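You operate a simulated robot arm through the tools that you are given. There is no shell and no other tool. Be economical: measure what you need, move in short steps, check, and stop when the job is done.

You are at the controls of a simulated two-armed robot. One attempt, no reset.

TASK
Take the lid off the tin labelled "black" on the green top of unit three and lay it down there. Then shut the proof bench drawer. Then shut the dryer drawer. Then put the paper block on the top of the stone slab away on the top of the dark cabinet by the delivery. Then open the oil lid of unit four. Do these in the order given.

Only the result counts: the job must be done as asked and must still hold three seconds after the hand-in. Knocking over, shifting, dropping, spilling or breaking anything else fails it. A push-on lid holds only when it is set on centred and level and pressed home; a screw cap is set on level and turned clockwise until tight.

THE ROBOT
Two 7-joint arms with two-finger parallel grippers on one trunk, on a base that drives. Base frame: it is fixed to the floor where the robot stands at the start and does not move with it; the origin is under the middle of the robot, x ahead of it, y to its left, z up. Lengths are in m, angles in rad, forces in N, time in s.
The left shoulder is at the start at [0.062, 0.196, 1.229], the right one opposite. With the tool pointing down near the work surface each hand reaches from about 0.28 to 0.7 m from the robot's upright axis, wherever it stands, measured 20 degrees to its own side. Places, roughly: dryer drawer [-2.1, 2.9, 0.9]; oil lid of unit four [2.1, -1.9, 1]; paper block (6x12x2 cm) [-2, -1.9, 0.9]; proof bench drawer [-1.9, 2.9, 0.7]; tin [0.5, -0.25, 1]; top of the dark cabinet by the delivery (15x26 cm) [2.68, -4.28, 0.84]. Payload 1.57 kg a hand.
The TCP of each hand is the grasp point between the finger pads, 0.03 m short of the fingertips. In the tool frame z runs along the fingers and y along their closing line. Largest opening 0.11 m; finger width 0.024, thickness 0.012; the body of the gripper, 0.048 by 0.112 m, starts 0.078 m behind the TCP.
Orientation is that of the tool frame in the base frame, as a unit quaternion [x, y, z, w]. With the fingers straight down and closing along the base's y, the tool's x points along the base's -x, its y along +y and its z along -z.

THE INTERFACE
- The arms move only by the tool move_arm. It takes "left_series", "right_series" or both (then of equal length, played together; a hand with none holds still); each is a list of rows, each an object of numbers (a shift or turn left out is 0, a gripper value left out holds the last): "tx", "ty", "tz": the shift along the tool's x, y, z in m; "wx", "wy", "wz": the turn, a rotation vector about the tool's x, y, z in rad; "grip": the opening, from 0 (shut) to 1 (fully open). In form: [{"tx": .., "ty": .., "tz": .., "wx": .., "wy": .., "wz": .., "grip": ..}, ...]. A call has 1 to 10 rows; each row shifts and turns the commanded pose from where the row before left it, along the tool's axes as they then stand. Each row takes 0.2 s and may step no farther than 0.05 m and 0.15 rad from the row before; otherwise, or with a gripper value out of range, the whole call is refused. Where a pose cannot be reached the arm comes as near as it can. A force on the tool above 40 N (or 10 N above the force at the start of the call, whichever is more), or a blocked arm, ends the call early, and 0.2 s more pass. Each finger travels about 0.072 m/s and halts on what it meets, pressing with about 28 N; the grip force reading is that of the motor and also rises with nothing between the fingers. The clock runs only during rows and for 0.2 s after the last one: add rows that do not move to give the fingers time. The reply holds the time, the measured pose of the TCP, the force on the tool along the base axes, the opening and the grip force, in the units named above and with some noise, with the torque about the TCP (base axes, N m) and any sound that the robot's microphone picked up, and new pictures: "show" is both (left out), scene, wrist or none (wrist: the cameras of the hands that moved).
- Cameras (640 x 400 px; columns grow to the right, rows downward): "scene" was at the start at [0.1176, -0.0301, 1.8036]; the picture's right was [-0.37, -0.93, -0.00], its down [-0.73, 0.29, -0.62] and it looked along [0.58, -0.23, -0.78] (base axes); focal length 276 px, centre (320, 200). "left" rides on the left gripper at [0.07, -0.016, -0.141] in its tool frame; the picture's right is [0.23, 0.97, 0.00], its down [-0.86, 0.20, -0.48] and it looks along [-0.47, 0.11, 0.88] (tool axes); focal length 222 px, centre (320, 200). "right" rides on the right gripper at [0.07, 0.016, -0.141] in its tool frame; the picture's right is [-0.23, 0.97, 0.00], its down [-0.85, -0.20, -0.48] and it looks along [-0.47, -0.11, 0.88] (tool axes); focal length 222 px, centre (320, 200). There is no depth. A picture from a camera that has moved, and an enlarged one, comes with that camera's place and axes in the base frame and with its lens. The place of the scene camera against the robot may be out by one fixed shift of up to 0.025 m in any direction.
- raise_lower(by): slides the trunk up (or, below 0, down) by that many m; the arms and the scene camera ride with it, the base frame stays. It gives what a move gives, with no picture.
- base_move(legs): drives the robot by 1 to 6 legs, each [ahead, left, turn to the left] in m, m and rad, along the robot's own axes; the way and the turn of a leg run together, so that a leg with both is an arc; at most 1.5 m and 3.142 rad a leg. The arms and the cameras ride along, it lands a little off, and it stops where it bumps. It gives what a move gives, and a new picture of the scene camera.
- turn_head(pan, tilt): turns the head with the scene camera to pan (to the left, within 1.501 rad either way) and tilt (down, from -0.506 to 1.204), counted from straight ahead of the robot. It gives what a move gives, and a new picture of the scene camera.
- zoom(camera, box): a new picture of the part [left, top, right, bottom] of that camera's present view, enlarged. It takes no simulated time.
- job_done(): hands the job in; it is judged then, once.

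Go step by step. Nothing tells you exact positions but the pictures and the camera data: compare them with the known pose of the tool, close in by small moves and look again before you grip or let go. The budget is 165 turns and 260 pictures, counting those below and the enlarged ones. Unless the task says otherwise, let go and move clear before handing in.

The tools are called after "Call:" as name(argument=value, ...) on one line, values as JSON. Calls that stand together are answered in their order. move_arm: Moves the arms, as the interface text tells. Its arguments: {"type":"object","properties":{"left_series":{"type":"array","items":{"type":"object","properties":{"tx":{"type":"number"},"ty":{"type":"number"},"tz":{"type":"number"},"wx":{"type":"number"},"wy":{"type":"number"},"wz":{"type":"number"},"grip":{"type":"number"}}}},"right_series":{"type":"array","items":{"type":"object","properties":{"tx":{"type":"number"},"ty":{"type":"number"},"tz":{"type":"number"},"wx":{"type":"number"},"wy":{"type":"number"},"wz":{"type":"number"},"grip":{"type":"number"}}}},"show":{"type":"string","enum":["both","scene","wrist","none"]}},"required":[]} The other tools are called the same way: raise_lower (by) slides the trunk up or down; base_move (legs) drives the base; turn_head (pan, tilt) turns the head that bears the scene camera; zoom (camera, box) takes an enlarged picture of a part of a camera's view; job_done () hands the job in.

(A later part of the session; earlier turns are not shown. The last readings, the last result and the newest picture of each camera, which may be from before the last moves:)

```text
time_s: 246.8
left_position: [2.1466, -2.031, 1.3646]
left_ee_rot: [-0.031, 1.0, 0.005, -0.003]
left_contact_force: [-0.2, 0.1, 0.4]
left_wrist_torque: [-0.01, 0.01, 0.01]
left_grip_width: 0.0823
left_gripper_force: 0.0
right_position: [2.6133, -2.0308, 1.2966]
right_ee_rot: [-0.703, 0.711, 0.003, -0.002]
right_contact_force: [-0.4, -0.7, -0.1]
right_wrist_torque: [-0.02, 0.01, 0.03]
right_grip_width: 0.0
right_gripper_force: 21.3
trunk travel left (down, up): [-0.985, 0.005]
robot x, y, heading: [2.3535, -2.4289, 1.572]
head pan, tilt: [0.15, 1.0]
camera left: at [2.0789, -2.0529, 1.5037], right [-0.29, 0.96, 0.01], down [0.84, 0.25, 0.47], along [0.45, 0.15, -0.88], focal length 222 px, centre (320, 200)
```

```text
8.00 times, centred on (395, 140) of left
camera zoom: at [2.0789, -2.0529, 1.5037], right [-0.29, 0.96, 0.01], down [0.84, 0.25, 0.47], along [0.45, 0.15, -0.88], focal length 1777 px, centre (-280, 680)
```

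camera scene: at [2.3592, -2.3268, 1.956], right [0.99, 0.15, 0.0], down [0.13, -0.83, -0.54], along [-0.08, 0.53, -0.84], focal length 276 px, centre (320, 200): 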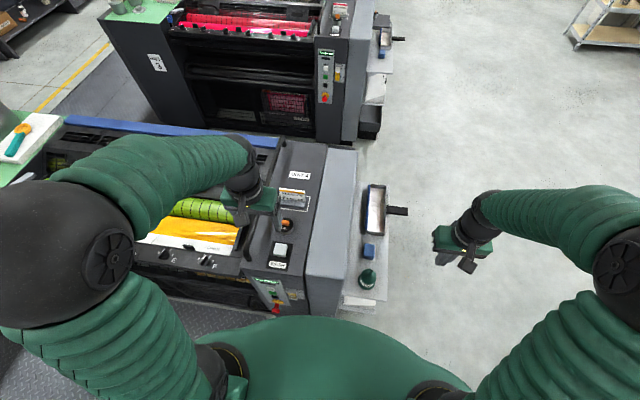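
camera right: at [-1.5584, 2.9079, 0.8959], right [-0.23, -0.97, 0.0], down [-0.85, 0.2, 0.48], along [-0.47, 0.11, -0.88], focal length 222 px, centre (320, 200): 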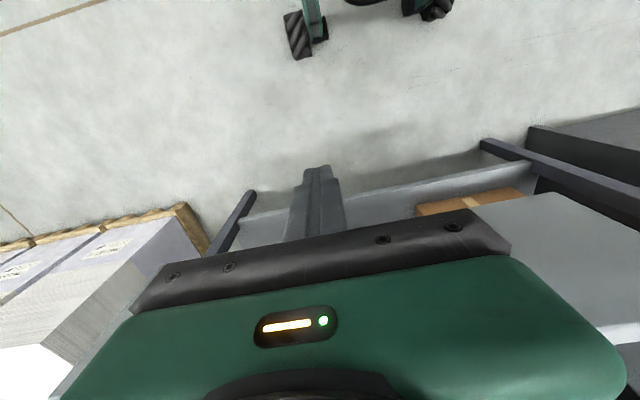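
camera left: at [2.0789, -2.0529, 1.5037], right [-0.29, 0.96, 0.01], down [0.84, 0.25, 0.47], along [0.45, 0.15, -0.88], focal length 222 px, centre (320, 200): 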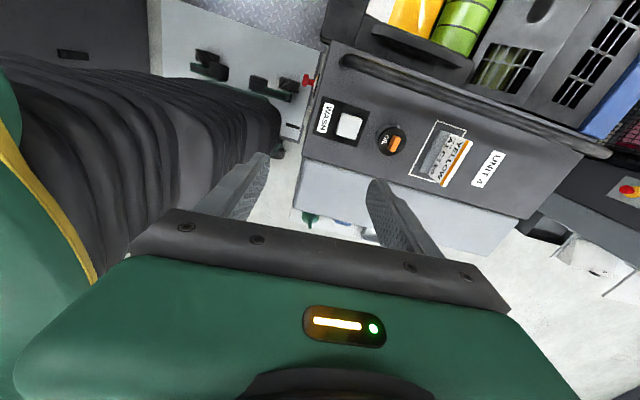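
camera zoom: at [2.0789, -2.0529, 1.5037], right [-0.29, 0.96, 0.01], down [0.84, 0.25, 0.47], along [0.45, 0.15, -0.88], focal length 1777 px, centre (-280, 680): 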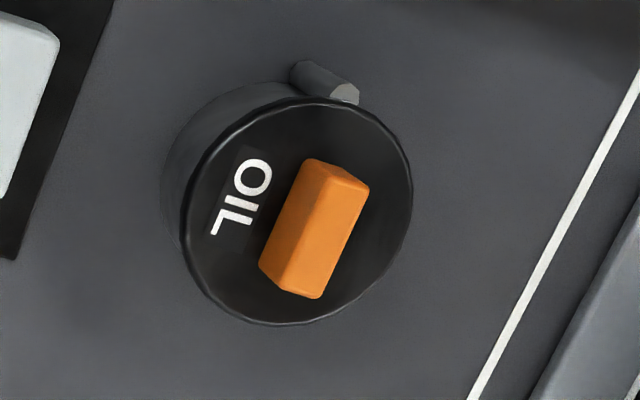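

The hinge pin runs along y on the -x side, so the lid flips up towards -x. Lid top is near (2.142, -1.867, 1.03). I move above it with the fingers partly closed.

Call:
move_arm(left_series=[{"wz": 0.062, "grip": 0.45}, {"ty": 0.04}, {"ty": 0.04}, {"ty": 0.04}, {"ty": 0.044, "tx": 0.005}, {"tz": 0.04}, {"tz": 0.04}, {"tz": 0.04}, {"tz": 0.04}, {}], show="both")

Call:
zoom(camera="left", box=[220, 90, 420, 215])

Call:
zoom(camera="scene", box=[240, 170, 340, 260])

```text
time_s: 249.0
left_position: [2.1296, -1.8645, 1.2033]
left_ee_rot: [-0.002, 1.0, 0.004, 0.001]
left_contact_force: [-0.5, -0.3, -0.7]
left_wrist_torque: [0.01, 0.01, -0.04]
left_grip_width: 0.0498
left_gripper_force: 0.0
right_position: [2.6033, -2.0297, 1.2993]
right_ee_rot: [-0.703, 0.712, 0.001, 0.0]
right_contact_force: [-1.0, 0.5, 0.3]
right_wrist_torque: [0.0, -0.07, 0.0]
right_grip_width: 0.0001
right_gripper_force: 21.3
trunk travel left (down, up): [-0.985, 0.005]
robot x, y, heading: [2.35, -2.4296, 1.572]
head pan, tilt: [0.15, 1.0]
camera scene: at [2.3548, -2.3251, 1.9559], right [0.99, 0.15, 0.0], down [0.13, -0.83, -0.54], along [-0.08, 0.53, -0.84], focal length 276 px, centre (320, 200)
camera left: at [2.0606, -1.8824, 1.343], right [-0.23, 0.97, 0.01], down [0.85, 0.2, 0.48], along [0.46, 0.12, -0.88], focal length 222 px, centre (320, 200)
```

scene: 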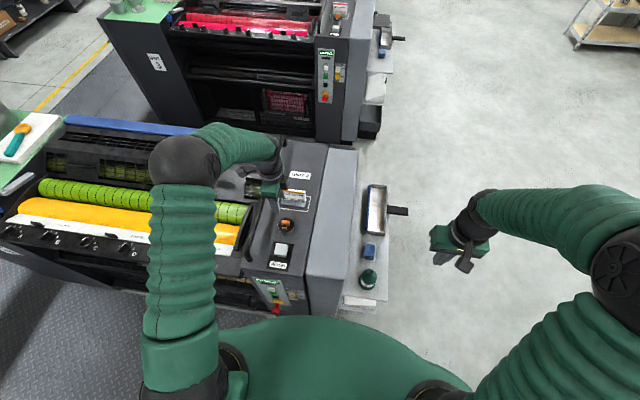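
left: 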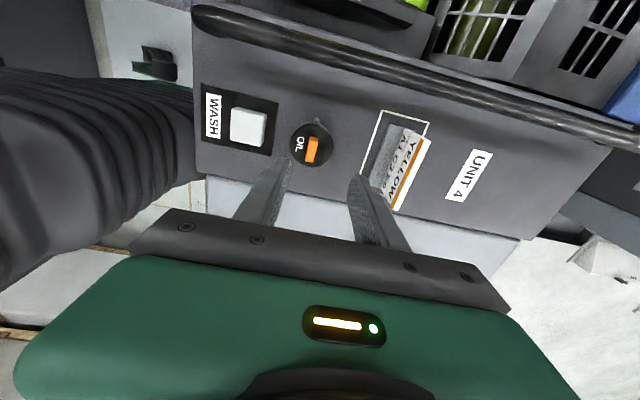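

```text
3.20 times, centred on (320, 152) of left
camera zoom: at [2.0606, -1.8824, 1.343], right [-0.23, 0.97, 0.01], down [0.85, 0.2, 0.48], along [0.46, 0.12, -0.88], focal length 711 px, centre (320, 352)
```

zoom: 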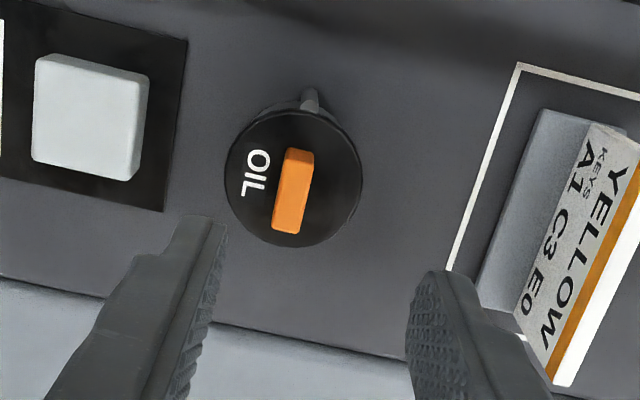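

```text
4.44 times, centred on (290, 215) of scene
camera zoom: at [2.3548, -2.3251, 1.9559], right [0.99, 0.15, 0.0], down [0.13, -0.83, -0.54], along [-0.08, 0.53, -0.84], focal length 1228 px, centre (453, 133)
```

zoom: 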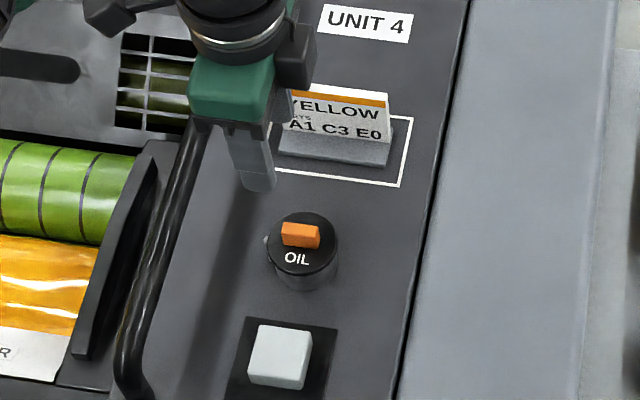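

Call:
move_arm(left_series=[{"tx": -0.013, "ty": -0.0065}, {"tz": 0.04}, {"tz": 0.04}, {"tz": 0.025}, {}], show="wrist")

Call:
zoom(camera="left", box=[240, 110, 400, 215])

Call:
zoom(camera="scene", box=[250, 180, 330, 250])

```text
time_s: 250.2
left_position: [2.1448, -1.875, 1.0993]
left_ee_rot: [-0.003, 1.0, 0.004, -0.001]
left_contact_force: [-0.5, 0.3, 0.0]
left_wrist_torque: [0.0, 0.02, -0.02]
left_grip_width: 0.0497
left_gripper_force: 0.1
right_position: [2.6046, -2.0312, 1.2984]
right_ee_rot: [-0.703, 0.711, 0.002, 0.001]
right_contact_force: [-0.3, -0.6, 0.1]
right_wrist_torque: [-0.02, 0.01, 0.0]
right_grip_width: 0.0001
right_gripper_force: 21.5
trunk travel left (down, up): [-0.985, 0.005]
robot x, y, heading: [2.3513, -2.4294, 1.573]
head pan, tilt: [0.15, 1.0]
camera left: at [2.0744, -1.8927, 1.2394], right [-0.23, 0.97, 0.01], down [0.85, 0.2, 0.48], along [0.46, 0.12, -0.88], focal length 222 px, centre (320, 200)
```

left: 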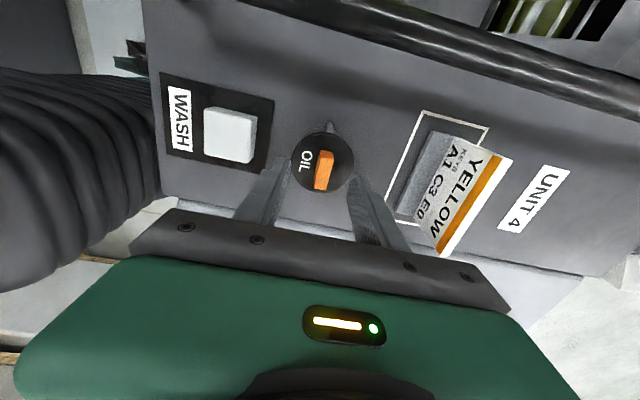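

```text
3.81 times, centred on (320, 162) of left
camera zoom: at [2.0744, -1.8927, 1.2394], right [-0.23, 0.97, 0.01], down [0.85, 0.2, 0.48], along [0.46, 0.12, -0.88], focal length 846 px, centre (320, 343)
```

zoom: 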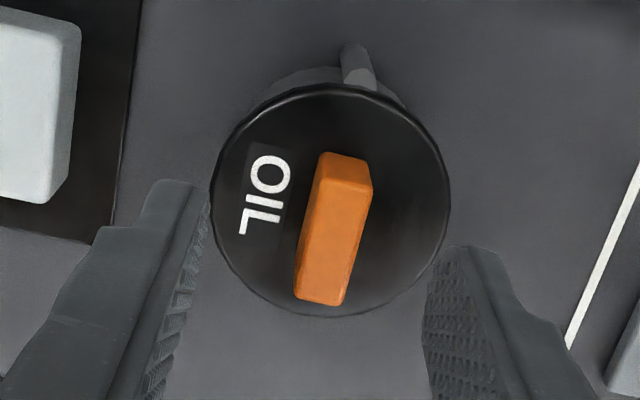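

```text
5.71 times, centred on (290, 215) of scene
camera zoom: at [2.3558, -2.3267, 1.956], right [0.99, 0.15, 0.0], down [0.13, -0.83, -0.54], along [-0.08, 0.53, -0.84], focal length 1578 px, centre (491, 114)
```

zoom: 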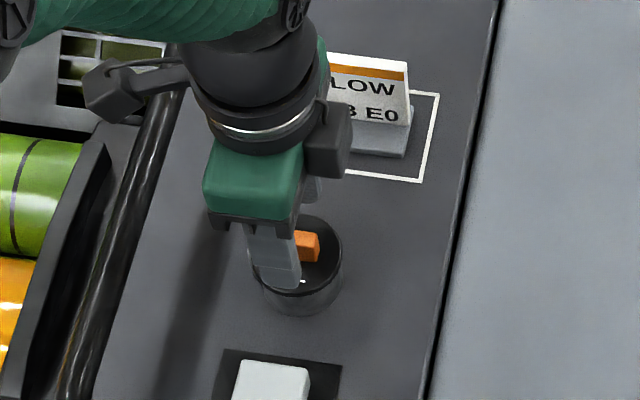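

Call:
move_arm(left_series=[{"ty": 0.004, "tz": 0.015}, {"tz": 0.01}, {"tz": 0.005}, {}], show="none")

Call:
zoom(camera="left", box=[240, 110, 400, 215])

Call:
zoom(camera="scene", box=[260, 190, 320, 240])

```text
time_s: 251.3
left_position: [2.1473, -1.8649, 1.0735]
left_ee_rot: [-0.004, 1.0, 0.009, -0.003]
left_contact_force: [1.1, -5.8, 35.0]
left_wrist_torque: [-1.29, -0.21, 0.28]
left_grip_width: 0.055
left_gripper_force: 3.4
right_position: [2.6054, -2.033, 1.2995]
right_ee_rot: [-0.704, 0.711, 0.003, 0.0]
right_contact_force: [-0.6, 0.5, 0.6]
right_wrist_torque: [0.02, -0.04, 0.04]
right_grip_width: 0.0002
right_gripper_force: 21.7
trunk travel left (down, up): [-0.985, 0.005]
robot x, y, heading: [2.3537, -2.4299, 1.576]
head pan, tilt: [0.15, 1.0]
stopped in row 4 (left hand): the force on the tool passed its limit at 45 N (the readings are from after the stop); the commanded pose is now the measured one
```

```text
3.81 times, centred on (320, 162) of left
camera zoom: at [2.0779, -1.8841, 1.2144], right [-0.23, 0.97, 0.02], down [0.86, 0.2, 0.48], along [0.46, 0.13, -0.88], focal length 846 px, centre (320, 343)
```

zoom: 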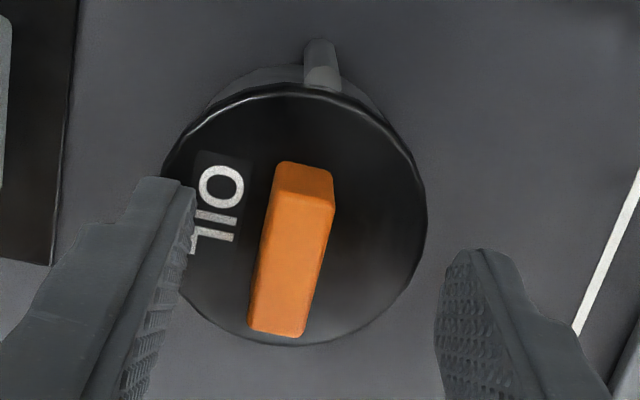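

```text
8.00 times, centred on (290, 215) of scene
camera zoom: at [2.3601, -2.3314, 1.9566], right [0.99, 0.15, 0.0], down [0.13, -0.83, -0.54], along [-0.08, 0.53, -0.84], focal length 2210 px, centre (560, 80)
```

zoom: 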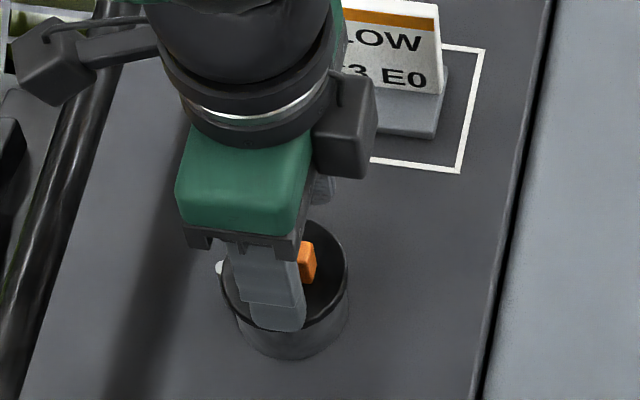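

The fingertip touched the lid top (z≈1.043). I rise 4 mm, recentre and close on the orange bar.

Call:
move_arm(left_series=[{"tz": -0.005}, {"ty": -0.006}, {"grip": 0.3}, {}, {"grip": 0.1}, {}, {}], show="none")

Call:
zoom(camera="left", box=[240, 110, 400, 215])

```text
time_s: 252.9
left_position: [2.1467, -1.8724, 1.0771]
left_ee_rot: [-0.002, 1.0, 0.006, -0.001]
left_contact_force: [-0.3, -3.8, -1.8]
left_wrist_torque: [-0.41, 0.2, 0.12]
left_grip_width: 0.0119
left_gripper_force: 16.2
right_position: [2.6054, -2.0312, 1.3003]
right_ee_rot: [-0.703, 0.712, 0.002, -0.001]
right_contact_force: [1.1, 0.0, 0.6]
right_wrist_torque: [0.01, 0.02, -0.02]
right_grip_width: 0.0
right_gripper_force: 21.9
trunk travel left (down, up): [-0.985, 0.005]
robot x, y, heading: [2.356, -2.4291, 1.578]
head pan, tilt: [0.15, 1.0]
```

```text
3.81 times, centred on (320, 162) of left
camera zoom: at [2.0762, -1.8903, 1.2163], right [-0.23, 0.97, 0.01], down [0.86, 0.2, 0.48], along [0.46, 0.12, -0.88], focal length 846 px, centre (320, 343)
```

zoom: 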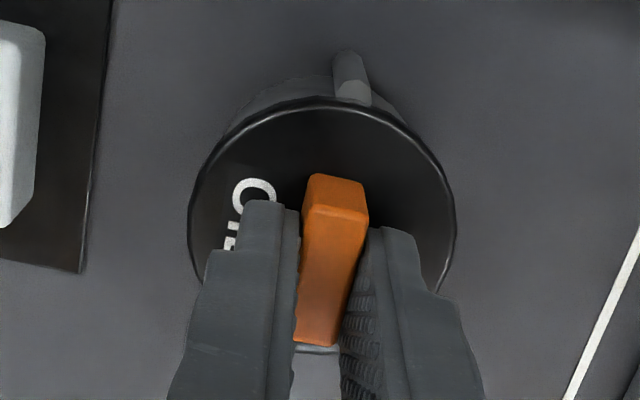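

The bar is gripped. I lift the lid along its hinge arc, tilting the hand slightly with it, and check after the first part.

Call:
move_arm(left_series=[{"grip": 0.0}, {"tx": 0.0082, "tz": -0.0085, "wy": -0.075}, {"tx": 0.0097, "tz": -0.0075, "wy": -0.075}, {"tx": 0.0111, "tz": -0.006, "wy": -0.075}], show="wrist")

Call:
zoom(camera="scene", box=[250, 180, 330, 250])

```text
time_s: 253.9
left_position: [2.1127, -1.8681, 1.0988]
left_ee_rot: [-0.001, 0.994, 0.013, 0.108]
left_contact_force: [-0.6, -0.9, -0.2]
left_wrist_torque: [0.03, 0.05, 0.0]
left_grip_width: 0.0
left_gripper_force: 21.3
right_position: [2.606, -2.031, 1.2994]
right_ee_rot: [-0.703, 0.711, 0.002, 0.0]
right_contact_force: [0.1, 0.9, -0.7]
right_wrist_torque: [-0.01, 0.02, -0.04]
right_grip_width: 0.0001
right_gripper_force: 21.5
trunk travel left (down, up): [-0.985, 0.005]
robot x, y, heading: [2.3539, -2.427, 1.575]
head pan, tilt: [0.15, 1.0]
camera left: at [2.0132, -1.8889, 1.2198], right [-0.23, 0.97, -0.02], down [0.73, 0.19, 0.66], along [0.64, 0.13, -0.75], focal length 222 px, centre (320, 200)
```

left: 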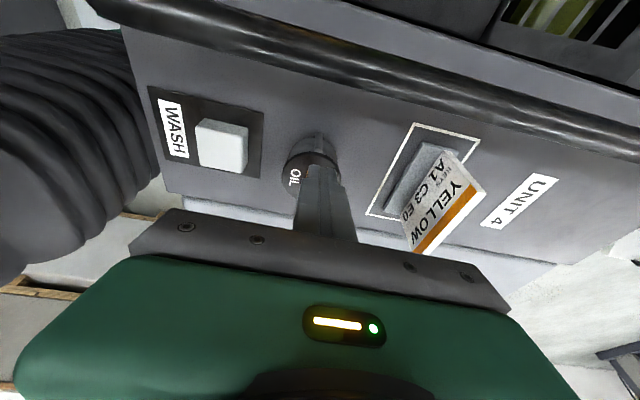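

```text
5.71 times, centred on (290, 215) of scene
camera zoom: at [2.362, -2.3279, 1.9568], right [0.99, 0.15, 0.0], down [0.13, -0.83, -0.54], along [-0.08, 0.53, -0.84], focal length 1578 px, centre (491, 114)
```

zoom: 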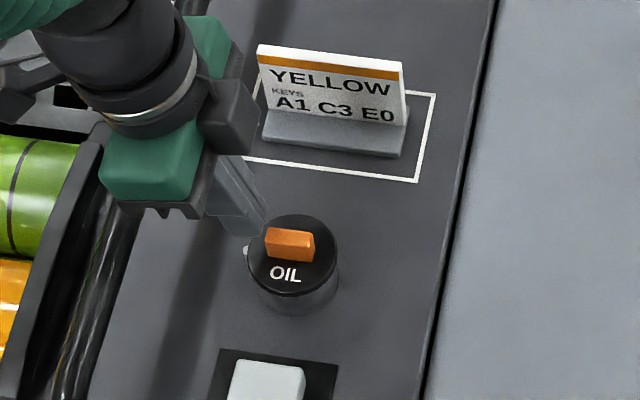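

The fingers slipped off and the lid is still shut. I reset above the bar to take it deeper with full grip force.

Call:
move_arm(left_series=[{"tz": -0.03, "wy": 0.1}, {"wy": 0.116, "grip": 0.45}, {"tx": -0.034, "ty": -0.003}, {}], show="none")

Call:
zoom(camera="left", box=[240, 90, 400, 215])

```text
time_s: 254.9
left_position: [2.1412, -1.8751, 1.1265]
left_ee_rot: [-0.002, 1.0, 0.008, 0.002]
left_contact_force: [0.3, 0.2, 0.4]
left_wrist_torque: [0.0, 0.0, 0.0]
left_grip_width: 0.0496
left_gripper_force: 0.0
right_position: [2.6053, -2.0305, 1.2983]
right_ee_rot: [-0.703, 0.711, 0.002, -0.001]
right_contact_force: [-0.7, -0.1, -0.4]
right_wrist_torque: [0.0, 0.03, 0.0]
right_grip_width: 0.0001
right_gripper_force: 21.7
trunk travel left (down, up): [-0.985, 0.005]
robot x, y, heading: [2.3554, -2.4296, 1.575]
head pan, tilt: [0.15, 1.0]
```

```text
3.20 times, centred on (320, 152) of left
camera zoom: at [2.0702, -1.8941, 1.2648], right [-0.23, 0.97, 0.01], down [0.85, 0.2, 0.49], along [0.47, 0.12, -0.87], focal length 711 px, centre (320, 352)
```

zoom: 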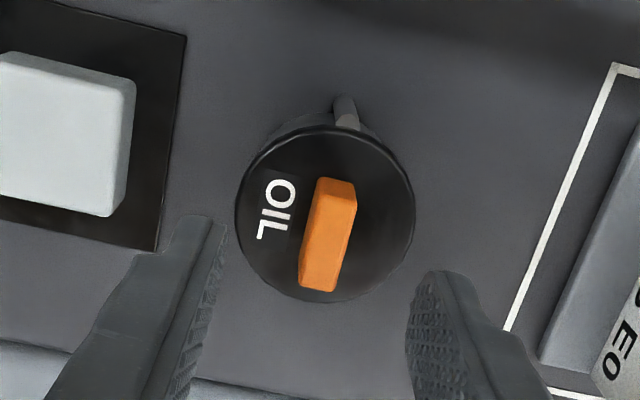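

Call:
move_arm(left_series=[{"tx": -0.009, "ty": 0.003, "wx": 0.016}, {"tz": 0.03}, {"tz": 0.015}, {"tz": 0.004}, {"tz": 0.003}, {}], show="none")

```text
time_s: 256.3
left_position: [2.1511, -1.8732, 1.0747]
left_ee_rot: [-0.002, 1.0, 0.0, 0.002]
left_contact_force: [-5.7, -1.6, 11.4]
left_wrist_torque: [0.27, 0.28, 0.14]
left_grip_width: 0.0484
left_gripper_force: 0.0
right_position: [2.6068, -2.0309, 1.2986]
right_ee_rot: [-0.703, 0.711, 0.002, 0.001]
right_contact_force: [0.4, -0.2, 0.5]
right_wrist_torque: [-0.01, 0.01, -0.03]
right_grip_width: 0.0001
right_gripper_force: 21.4
trunk travel left (down, up): [-0.985, 0.005]
robot x, y, heading: [2.3559, -2.4302, 1.573]
head pan, tilt: [0.15, 1.0]
```

The tips touch the lid lightly. I rise 1 mm and close hard.

Call:
move_arm(left_series=[{"tz": -0.0015}, {"grip": 0.0}, {}, {}, {}, {}, {}], show="none")

Call:
zoom(camera="left", box=[240, 110, 400, 215])

```text
time_s: 257.9
left_position: [2.1513, -1.8716, 1.0744]
left_ee_rot: [-0.003, 1.0, -0.001, 0.003]
left_contact_force: [0.5, 5.9, 2.1]
left_wrist_torque: [0.22, -0.09, -0.21]
left_grip_width: 0.0118
left_gripper_force: 29.2
right_position: [2.6063, -2.0304, 1.299]
right_ee_rot: [-0.703, 0.711, 0.003, 0.0]
right_contact_force: [-0.2, -0.3, 0.3]
right_wrist_torque: [0.02, 0.03, 0.02]
right_grip_width: 0.0002
right_gripper_force: 21.4
trunk travel left (down, up): [-0.985, 0.005]
robot x, y, heading: [2.3535, -2.4336, 1.576]
head pan, tilt: [0.15, 1.0]
```

```text
3.81 times, centred on (320, 162) of left
camera zoom: at [2.081, -1.8882, 1.2137], right [-0.23, 0.97, 0.0], down [0.85, 0.2, 0.48], along [0.47, 0.11, -0.88], focal length 846 px, centre (320, 343)
```

zoom: 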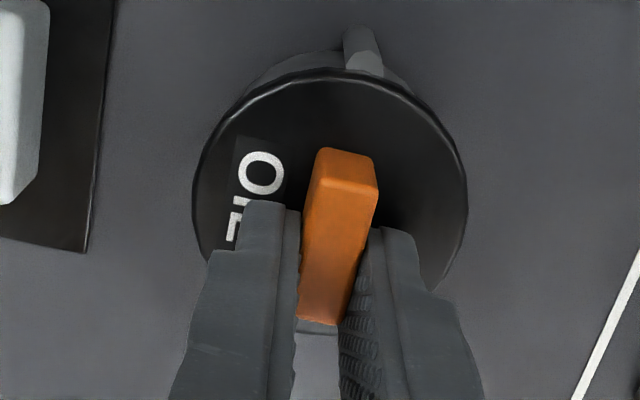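

Call:
move_arm(left_series=[{"tz": -0.003, "tx": 0.002, "wy": -0.02}, {"tz": -0.004, "tx": 0.003, "wy": -0.04}, {"tz": -0.004, "tx": 0.004, "wy": -0.04}, {}], show="none")

Call:
zoom(camera="left", box=[240, 110, 400, 215])

Call:
zoom(camera="scene", box=[250, 180, 330, 250])

```text
time_s: 258.9
left_position: [2.1461, -1.871, 1.0853]
left_ee_rot: [-0.002, 0.999, -0.003, 0.054]
left_contact_force: [12.9, -3.7, -21.5]
left_wrist_torque: [0.02, -0.57, 0.14]
left_grip_width: 0.0118
left_gripper_force: 29.3
right_position: [2.608, -2.0285, 1.2979]
right_ee_rot: [-0.703, 0.711, 0.002, -0.002]
right_contact_force: [-0.2, -1.0, -0.7]
right_wrist_torque: [-0.02, 0.0, 0.01]
right_grip_width: 0.0002
right_gripper_force: 21.6
trunk travel left (down, up): [-0.985, 0.005]
robot x, y, heading: [2.3566, -2.4288, 1.572]
head pan, tilt: [0.15, 1.0]
```

```text
3.81 times, centred on (320, 162) of left
camera zoom: at [2.0609, -1.8874, 1.216], right [-0.23, 0.97, -0.03], down [0.8, 0.21, 0.56], along [0.56, 0.11, -0.82], focal length 846 px, centre (320, 343)
```

zoom: 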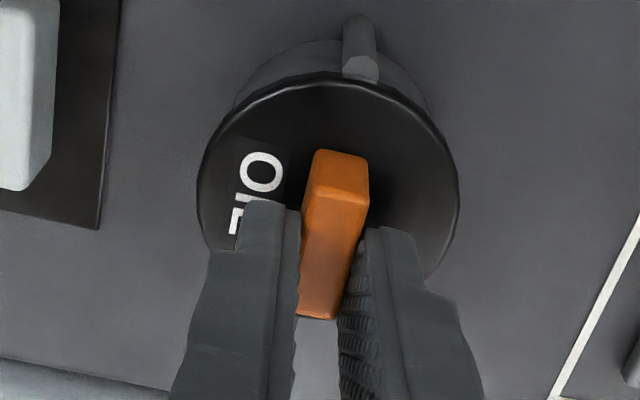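

```text
5.71 times, centred on (290, 215) of scene
camera zoom: at [2.3619, -2.3213, 1.9556], right [0.99, 0.15, 0.0], down [0.13, -0.83, -0.54], along [-0.08, 0.53, -0.84], focal length 1578 px, centre (491, 114)
```

zoom: 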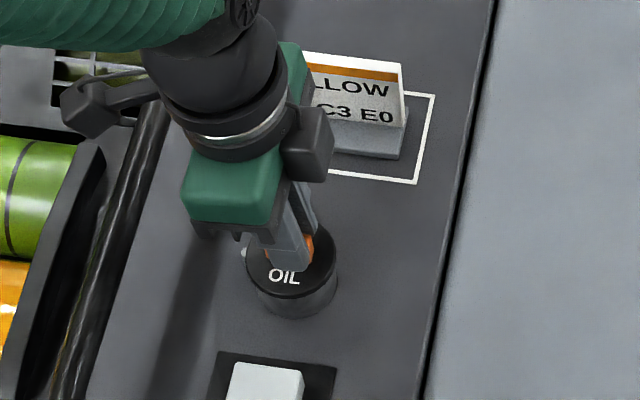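

The lid follows with the grip holding. I continue along the arc.

Call:
move_arm(left_series=[{"tx": 0.005, "tz": -0.0045, "wy": -0.037}, {"tx": 0.005, "tz": -0.0042, "wy": -0.037}, {"tx": 0.0058, "tz": -0.0035, "wy": -0.037}, {"tx": 0.0058, "tz": -0.0035, "wy": -0.037}, {}], show="none")

Call:
zoom(camera="left", box=[240, 110, 400, 215])

Call:
zoom(camera="scene", box=[250, 180, 330, 250])

```text
time_s: 260.1
left_position: [2.1101, -1.8715, 1.096]
left_ee_rot: [-0.004, 0.992, 0.0, 0.128]
left_contact_force: [-1.0, 0.7, 0.1]
left_wrist_torque: [0.01, 0.01, -0.02]
left_grip_width: 0.0002
left_gripper_force: 21.1
right_position: [2.597, -2.0287, 1.2996]
right_ee_rot: [-0.704, 0.711, 0.0, 0.001]
right_contact_force: [0.2, 0.3, 0.2]
right_wrist_torque: [-0.01, 0.01, -0.01]
right_grip_width: 0.0002
right_gripper_force: 21.3
trunk travel left (down, up): [-0.985, 0.005]
robot x, y, heading: [2.3529, -2.4279, 1.572]
head pan, tilt: [0.15, 1.0]
```

```text
3.81 times, centred on (320, 162) of left
camera zoom: at [2.006, -1.8885, 1.2132], right [-0.23, 0.97, -0.06], down [0.7, 0.2, 0.68], along [0.67, 0.11, -0.73], focal length 846 px, centre (320, 343)
```

zoom: 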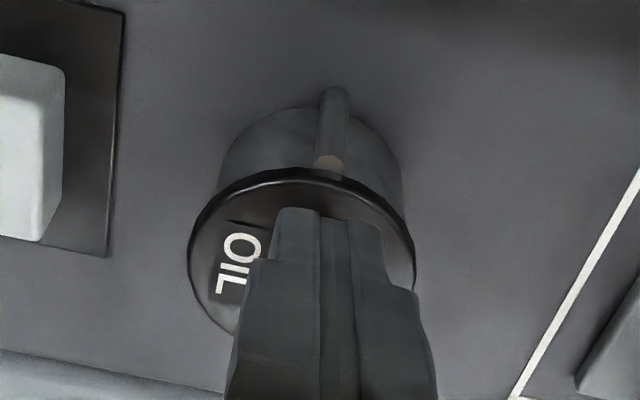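

```text
5.71 times, centred on (290, 215) of scene
camera zoom: at [2.3457, -2.3266, 1.956], right [0.99, 0.15, 0.01], down [0.13, -0.83, -0.54], along [-0.08, 0.53, -0.84], focal length 1578 px, centre (491, 114)
```

zoom: 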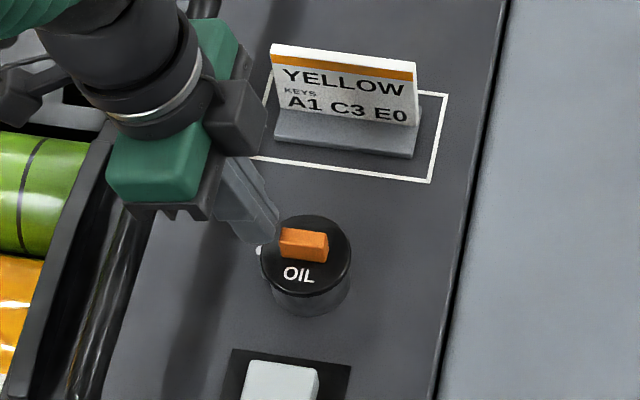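

It slipped again. On reflection, the "hinge pin" images fit a vertical post at the lid's -x edge, so I step back and inspect it from closer before choosing the motion.

Call:
move_arm(left_series=[{"tz": -0.04}, {"tz": -0.03, "tx": 0.02}, {"ty": 0.03}, {}], show="none")

Call:
zoom(camera="left", box=[250, 80, 390, 190])

Call:
zoom(camera="scene", box=[275, 205, 310, 235])

```text
time_s: 261.1
left_position: [2.0765, -1.8403, 1.1558]
left_ee_rot: [-0.002, 0.992, -0.002, 0.129]
left_contact_force: [0.3, -0.1, 0.9]
left_wrist_torque: [-0.01, -0.01, -0.02]
left_grip_width: 0.0
left_gripper_force: 21.0
right_position: [2.6007, -2.0286, 1.2985]
right_ee_rot: [-0.703, 0.711, 0.0, 0.0]
right_contact_force: [-0.8, -0.4, 0.4]
right_wrist_torque: [-0.02, -0.02, 0.01]
right_grip_width: 0.0002
right_gripper_force: 21.2
trunk travel left (down, up): [-0.985, 0.005]
robot x, y, heading: [2.3528, -2.4303, 1.573]
head pan, tilt: [0.15, 1.0]
```

```text
3.64 times, centred on (320, 135) of left
camera zoom: at [1.9738, -1.8561, 1.2741], right [-0.22, 0.97, -0.06], down [0.7, 0.21, 0.68], along [0.67, 0.11, -0.73], focal length 808 px, centre (320, 436)
```

zoom: 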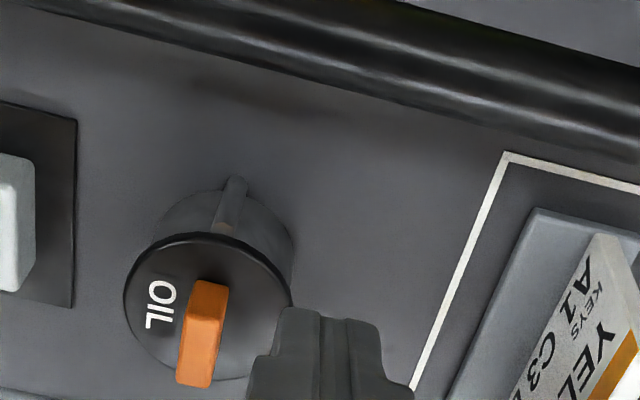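

```text
13.33 times, centred on (292, 220) of scene
camera zoom: at [2.3501, -2.3217, 1.9556], right [0.99, 0.15, 0.0], down [0.13, -0.83, -0.54], along [-0.08, 0.53, -0.84], focal length 3683 px, centre (687, -67)
```

zoom: 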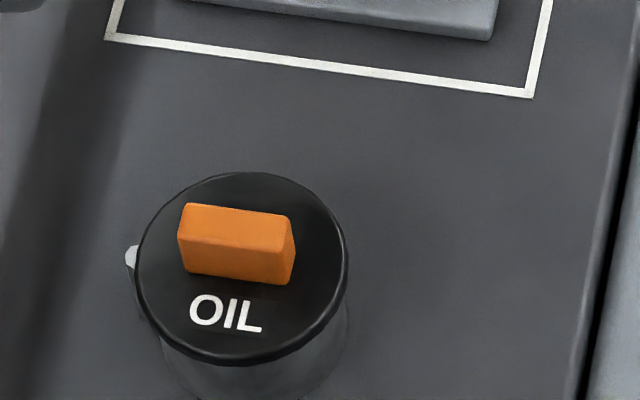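

The post at the -x edge is vertical, so this looks like a lid that swings aside around it. I straddle the bar loosely and try pushing it sideways.

Call:
move_arm(left_series=[{"wy": 0.13, "grip": 0.3}, {"wy": 0.128}, {"tx": -0.037, "ty": -0.016}, {"tx": -0.037, "ty": -0.016}, {"tz": 0.03}, {}], show="none")

Call:
zoom(camera="left", box=[240, 90, 400, 215])

```text
time_s: 262.5
left_position: [2.1531, -1.8731, 1.1297]
left_ee_rot: [-0.003, 1.0, -0.002, -0.002]
left_contact_force: [0.0, -0.5, -0.2]
left_wrist_torque: [0.01, -0.01, -0.02]
left_grip_width: 0.0327
left_gripper_force: 0.1
right_position: [2.6056, -2.0293, 1.2989]
right_ee_rot: [-0.703, 0.711, 0.001, -0.001]
right_contact_force: [0.1, 0.5, -0.4]
right_wrist_torque: [-0.01, -0.03, 0.03]
right_grip_width: 0.0001
right_gripper_force: 21.2
trunk travel left (down, up): [-0.985, 0.005]
robot x, y, heading: [2.3576, -2.4325, 1.574]
head pan, tilt: [0.15, 1.0]
```

```text
3.20 times, centred on (320, 152) of left
camera zoom: at [2.0841, -1.8892, 1.2702], right [-0.23, 0.97, 0.0], down [0.86, 0.2, 0.47], along [0.46, 0.11, -0.88], focal length 711 px, centre (320, 352)
```

zoom: 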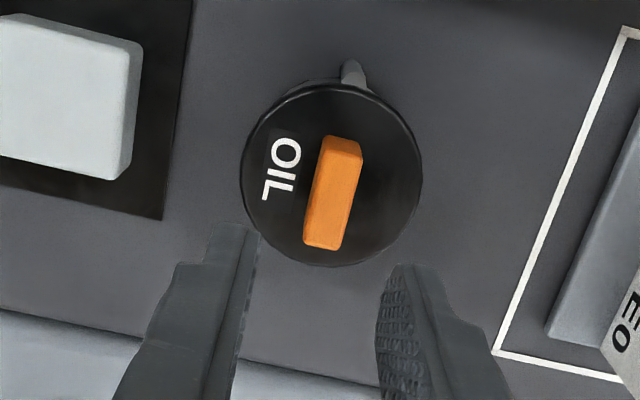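

Call:
move_arm(left_series=[{"tz": 0.03, "ty": 0.001}, {"tz": 0.017}, {"tz": 0.004}, {}, {"ty": -0.006}, {"ty": -0.006}, {"ty": -0.006}, {}], show="none")

Call:
zoom(camera="left", box=[240, 90, 400, 215])

```text
time_s: 264.3
left_position: [2.156, -1.8881, 1.079]
left_ee_rot: [-0.003, 1.0, -0.001, -0.002]
left_contact_force: [2.2, 10.8, -4.1]
left_wrist_torque: [0.18, -0.02, -0.18]
left_grip_width: 0.0428
left_gripper_force: 5.3
right_position: [2.6071, -2.0294, 1.2975]
right_ee_rot: [-0.703, 0.712, 0.001, -0.001]
right_contact_force: [-0.2, -0.4, -0.2]
right_wrist_torque: [0.0, 0.0, 0.02]
right_grip_width: 0.0
right_gripper_force: 21.4
trunk travel left (down, up): [-0.985, 0.005]
robot x, y, heading: [2.3551, -2.4302, 1.57]
head pan, tilt: [0.15, 1.0]
```

```text
3.20 times, centred on (320, 152) of left
camera zoom: at [2.086, -1.904, 1.2183], right [-0.23, 0.97, 0.0], down [0.86, 0.2, 0.47], along [0.46, 0.11, -0.88], focal length 711 px, centre (320, 352)
```

zoom: 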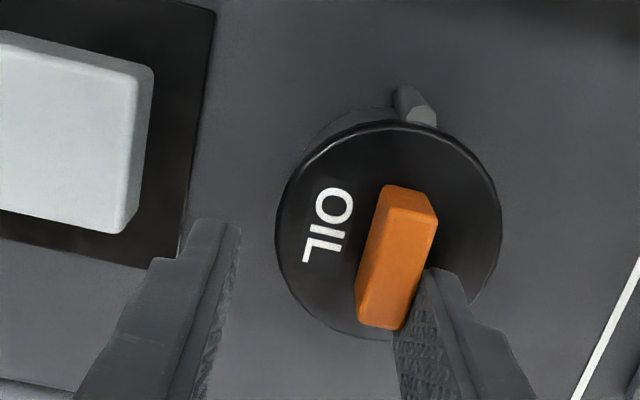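

Sideways the bar only forced the finger open. Next I test whether the lid turns: I grip the bar at the lid's centre and twist it counter-clockwise.

Call:
move_arm(left_series=[{"ty": 0.017, "grip": 0.4}, {"tx": 0.011}, {"tz": 0.003}, {"grip": 0.0}, {}, {}, {}, {"wz": -0.08}, {"wz": -0.08}, {}], show="none")

Call:
zoom(camera="left", box=[240, 90, 400, 215])

```text
time_s: 266.5
left_position: [2.1435, -1.8676, 1.0751]
left_ee_rot: [-0.081, 0.997, 0.001, -0.002]
left_contact_force: [-3.6, 23.7, 11.4]
left_wrist_torque: [-0.08, 0.32, -0.72]
left_grip_width: 0.0114
left_gripper_force: 29.4
right_position: [2.6044, -2.0267, 1.2977]
right_ee_rot: [-0.703, 0.711, 0.001, -0.001]
right_contact_force: [1.5, -0.2, 0.6]
right_wrist_torque: [0.01, 0.01, 0.04]
right_grip_width: 0.0
right_gripper_force: 21.1
trunk travel left (down, up): [-0.985, 0.005]
robot x, y, heading: [2.3525, -2.431, 1.577]
head pan, tilt: [0.15, 1.0]
```

```text
3.20 times, centred on (320, 152) of left
camera zoom: at [2.0776, -1.8952, 1.2152], right [-0.38, 0.92, 0.0], down [0.81, 0.34, 0.48], along [0.44, 0.19, -0.88], focal length 711 px, centre (320, 352)
```

zoom: 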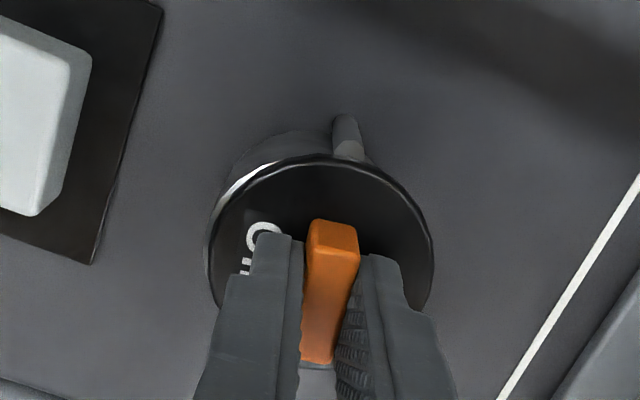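

The lid moved: the neck's bright rim shows, and the bar turned about the vertical post. I follow that arc counter-clockwise.

Call:
move_arm(left_series=[{"ty": 0.005, "wz": -0.05}, {"ty": 0.0043, "wz": -0.12}, {"ty": 0.0043, "wz": -0.12}, {"ty": 0.0043, "wz": -0.12}, {}], show="none")

Call:
zoom(camera="left", box=[240, 90, 400, 215])

Call:
zoom(camera="scene", box=[260, 190, 320, 240])

```text
time_s: 267.7
left_position: [2.1381, -1.8549, 1.0752]
left_ee_rot: [-0.284, 0.959, 0.001, -0.002]
left_contact_force: [-4.0, 16.5, 15.7]
left_wrist_torque: [0.28, 0.06, -0.48]
left_grip_width: 0.0117
left_gripper_force: 29.4
right_position: [2.6064, -2.0293, 1.2978]
right_ee_rot: [-0.703, 0.712, 0.001, 0.0]
right_contact_force: [0.0, 0.3, -0.7]
right_wrist_torque: [0.0, 0.01, 0.04]
right_grip_width: 0.0
right_gripper_force: 21.8
trunk travel left (down, up): [-0.985, 0.005]
robot x, y, heading: [2.3533, -2.4322, 1.574]
head pan, tilt: [0.15, 1.0]
```

```text
3.20 times, centred on (320, 152) of left
camera zoom: at [2.0896, -1.9068, 1.2152], right [-0.72, 0.69, 0.0], down [0.61, 0.63, 0.48], along [0.33, 0.34, -0.88], focal length 711 px, centre (320, 352)
```

zoom: 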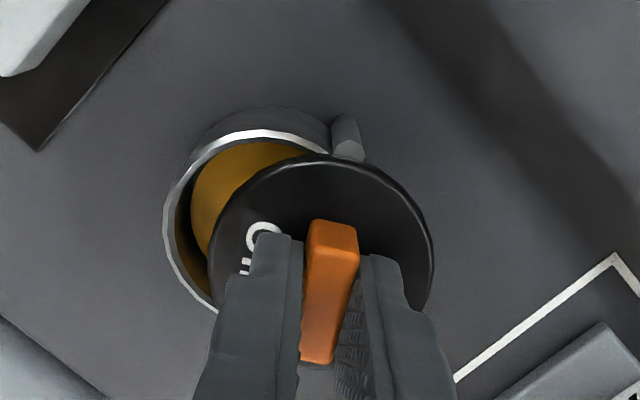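

```text
8.00 times, centred on (290, 215) of scene
camera zoom: at [2.3572, -2.323, 1.9559], right [0.99, 0.15, 0.0], down [0.13, -0.83, -0.54], along [-0.08, 0.53, -0.84], focal length 2210 px, centre (560, 80)
```

zoom: 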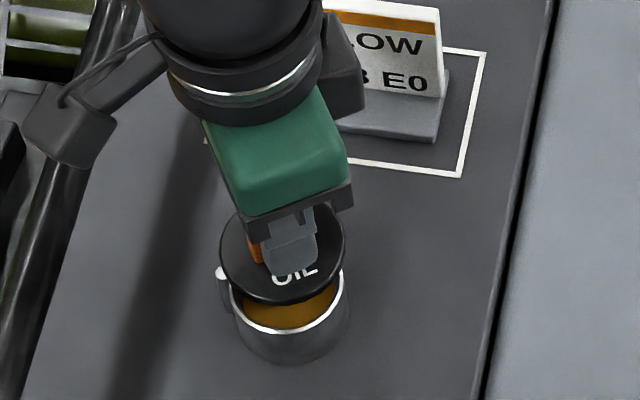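

Oil shows under the lid; the swing works. I continue.

Call:
move_arm(left_series=[{"ty": 0.005, "wz": -0.12}, {"ty": 0.0043, "wz": -0.12}, {"ty": 0.0043, "wz": -0.12}, {"ty": 0.0043, "wz": -0.12}, {}], show="none")

Call:
zoom(camera="left", box=[240, 90, 400, 215])

Call:
zoom(camera="scene", box=[260, 190, 320, 240])

```text
time_s: 268.9
left_position: [2.1285, -1.844, 1.0755]
left_ee_rot: [-0.505, 0.863, -0.001, -0.003]
left_contact_force: [0.4, 3.5, 13.1]
left_wrist_torque: [0.27, -0.33, -0.01]
left_grip_width: 0.0118
left_gripper_force: 28.9
right_position: [2.6065, -2.0312, 1.2992]
right_ee_rot: [-0.703, 0.712, 0.003, 0.0]
right_contact_force: [0.1, -0.4, 0.0]
right_wrist_torque: [-0.01, -0.02, -0.03]
right_grip_width: 0.0001
right_gripper_force: 21.2
trunk travel left (down, up): [-0.985, 0.005]
robot x, y, heading: [2.3525, -2.4297, 1.574]
head pan, tilt: [0.15, 1.0]
```

```text
3.20 times, centred on (320, 152) of left
camera zoom: at [2.1084, -1.9132, 1.2152], right [-0.96, 0.28, 0.0], down [0.25, 0.84, 0.47], along [0.13, 0.46, -0.88], focal length 711 px, centre (320, 352)
```

zoom: 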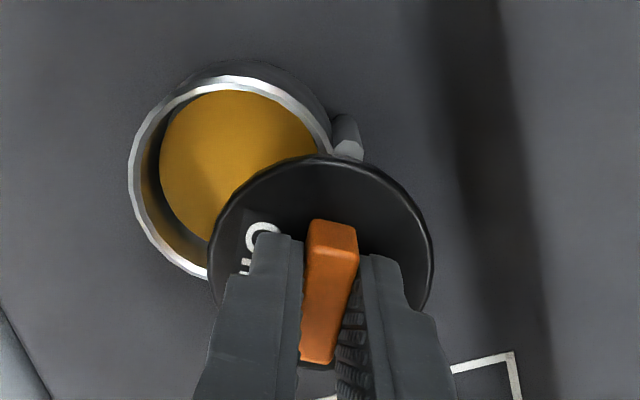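

```text
8.00 times, centred on (290, 215) of scene
camera zoom: at [2.3594, -2.328, 1.9561], right [0.99, 0.15, 0.0], down [0.13, -0.83, -0.54], along [-0.08, 0.53, -0.84], focal length 2210 px, centre (560, 80)
```

zoom: 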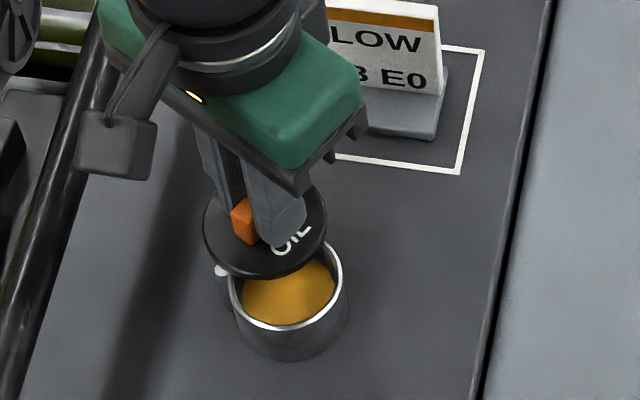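

Call:
move_arm(left_series=[{"ty": 0.0043, "wz": -0.12}, {"ty": 0.0043, "wz": -0.12}, {"ty": 0.0043, "wz": -0.12}, {"ty": 0.0043, "wz": -0.12}, {}], show="none")

Call:
zoom(camera="left", box=[240, 90, 400, 215])

Call:
zoom(camera="scene", box=[260, 190, 320, 240])

```text
time_s: 270.1
left_position: [2.1142, -1.841, 1.075]
left_ee_rot: [-0.695, 0.719, 0.0, -0.003]
left_contact_force: [5.8, -7.8, -2.1]
left_wrist_torque: [-0.44, -0.35, 0.23]
left_grip_width: 0.0117
left_gripper_force: 29.1
right_position: [2.6075, -2.0321, 1.2976]
right_ee_rot: [-0.703, 0.711, 0.004, -0.001]
right_contact_force: [-0.4, -0.3, -0.1]
right_wrist_torque: [0.01, 0.01, -0.02]
right_grip_width: 0.0
right_gripper_force: 21.3
trunk travel left (down, up): [-0.985, 0.005]
robot x, y, heading: [2.3519, -2.4279, 1.573]
head pan, tilt: [0.15, 1.0]
```

```text
3.20 times, centred on (320, 152) of left
camera zoom: at [2.1281, -1.9104, 1.2152], right [-0.98, -0.19, 0.01], down [-0.17, 0.86, 0.47], along [-0.1, 0.46, -0.88], focal length 711 px, centre (320, 352)
```

zoom: 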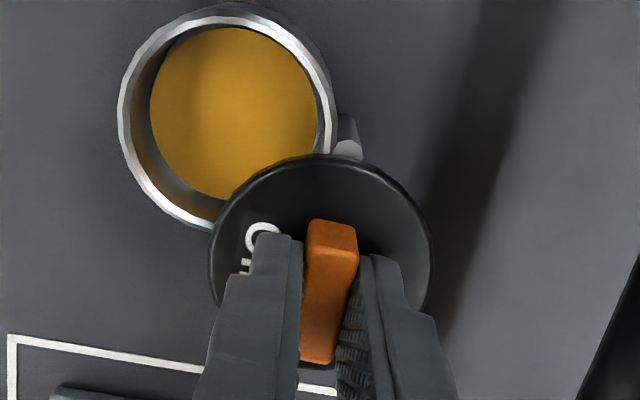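

```text
8.00 times, centred on (290, 215) of scene
camera zoom: at [2.3605, -2.328, 1.9559], right [0.99, 0.15, 0.0], down [0.13, -0.83, -0.54], along [-0.08, 0.53, -0.84], focal length 2210 px, centre (560, 80)
```

zoom: 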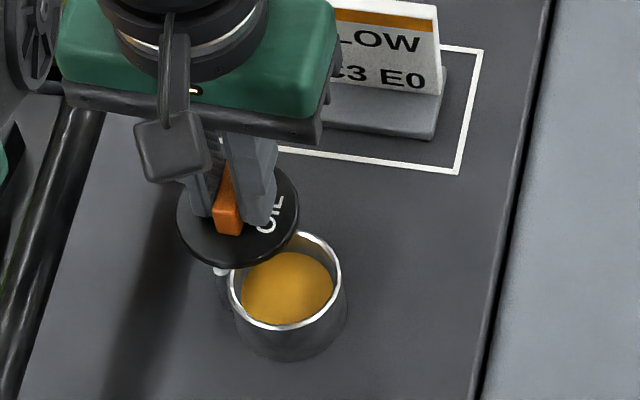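

Call:
move_arm(left_series=[{"ty": 0.004, "wz": -0.12}, {"ty": 0.004, "wz": -0.12}, {"ty": 0.004, "wz": -0.12}, {"ty": 0.004, "wz": -0.12}, {}], show="none")

Call:
zoom(camera="left", box=[240, 90, 400, 215])

Call:
zoom(camera="scene", box=[250, 180, 330, 245])

```text
time_s: 271.3
left_position: [2.099, -1.8432, 1.0768]
left_ee_rot: [0.846, -0.534, -0.001, 0.003]
left_contact_force: [14.0, -18.6, -13.0]
left_wrist_torque: [-0.17, -0.68, -0.48]
left_grip_width: 0.0118
left_gripper_force: 29.3
right_position: [2.6094, -2.0331, 1.2993]
right_ee_rot: [-0.702, 0.712, 0.003, 0.0]
right_contact_force: [0.8, -0.4, 0.3]
right_wrist_torque: [-0.02, -0.01, -0.01]
right_grip_width: 0.0
right_gripper_force: 21.1
trunk travel left (down, up): [-0.985, 0.005]
robot x, y, heading: [2.3564, -2.4327, 1.576]
head pan, tilt: [0.15, 1.0]
```

```text
3.20 times, centred on (320, 152) of left
camera zoom: at [2.1444, -1.8981, 1.2157], right [-0.78, -0.62, 0.01], down [-0.55, 0.69, 0.48], along [-0.3, 0.37, -0.88], focal length 711 px, centre (320, 352)
```

zoom: 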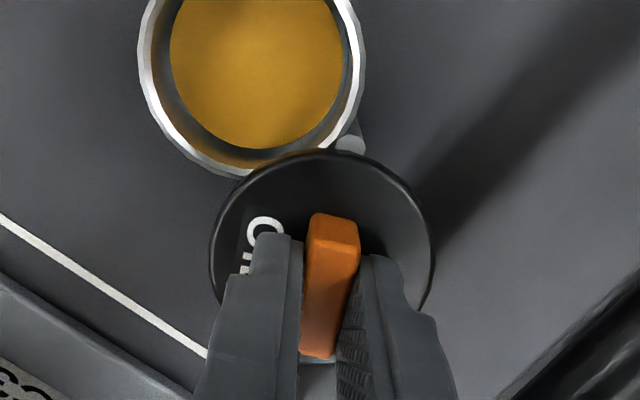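

```text
6.15 times, centred on (290, 212) of scene
camera zoom: at [2.3633, -2.3296, 1.9561], right [0.99, 0.15, 0.0], down [0.13, -0.83, -0.54], along [-0.08, 0.53, -0.84], focal length 1700 px, centre (505, 123)
```

zoom: 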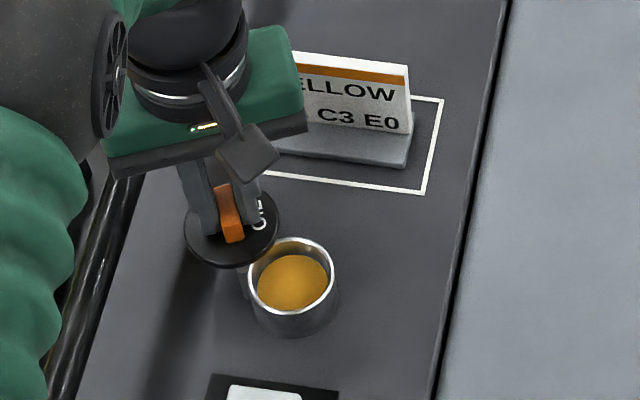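

Call:
move_arm(left_series=[{"ty": 0.003, "tx": 0.002, "wz": -0.1}, {"ty": 0.003, "tx": 0.001, "wz": -0.1}, {}], show="none")

Call:
zoom(camera="scene", box=[250, 180, 330, 245])

```text
time_s: 272.1
left_position: [2.0988, -1.8421, 1.0762]
left_ee_rot: [0.895, -0.447, -0.004, -0.001]
left_contact_force: [23.3, 3.4, -7.3]
left_wrist_torque: [0.46, -0.46, -0.72]
left_grip_width: 0.0161
left_gripper_force: 31.1
right_position: [2.6095, -2.0293, 1.2981]
right_ee_rot: [-0.703, 0.712, 0.003, -0.003]
right_contact_force: [0.2, 0.9, 0.3]
right_wrist_torque: [-0.01, 0.0, -0.03]
right_grip_width: 0.0
right_gripper_force: 20.8
trunk travel left (down, up): [-0.985, 0.005]
robot x, y, heading: [2.3491, -2.4304, 1.575]
head pan, tilt: [0.15, 1.0]
```

```text
6.15 times, centred on (290, 212) of scene
camera zoom: at [2.3696, -2.3224, 1.9558], right [0.99, 0.15, -0.01], down [0.12, -0.83, -0.54], along [-0.09, 0.53, -0.84], focal length 1700 px, centre (505, 123)
```

zoom: 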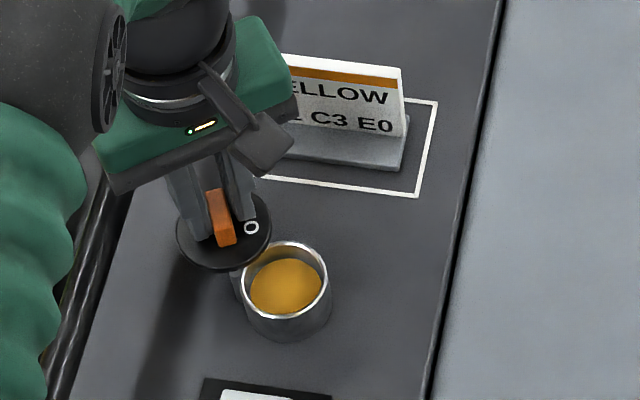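

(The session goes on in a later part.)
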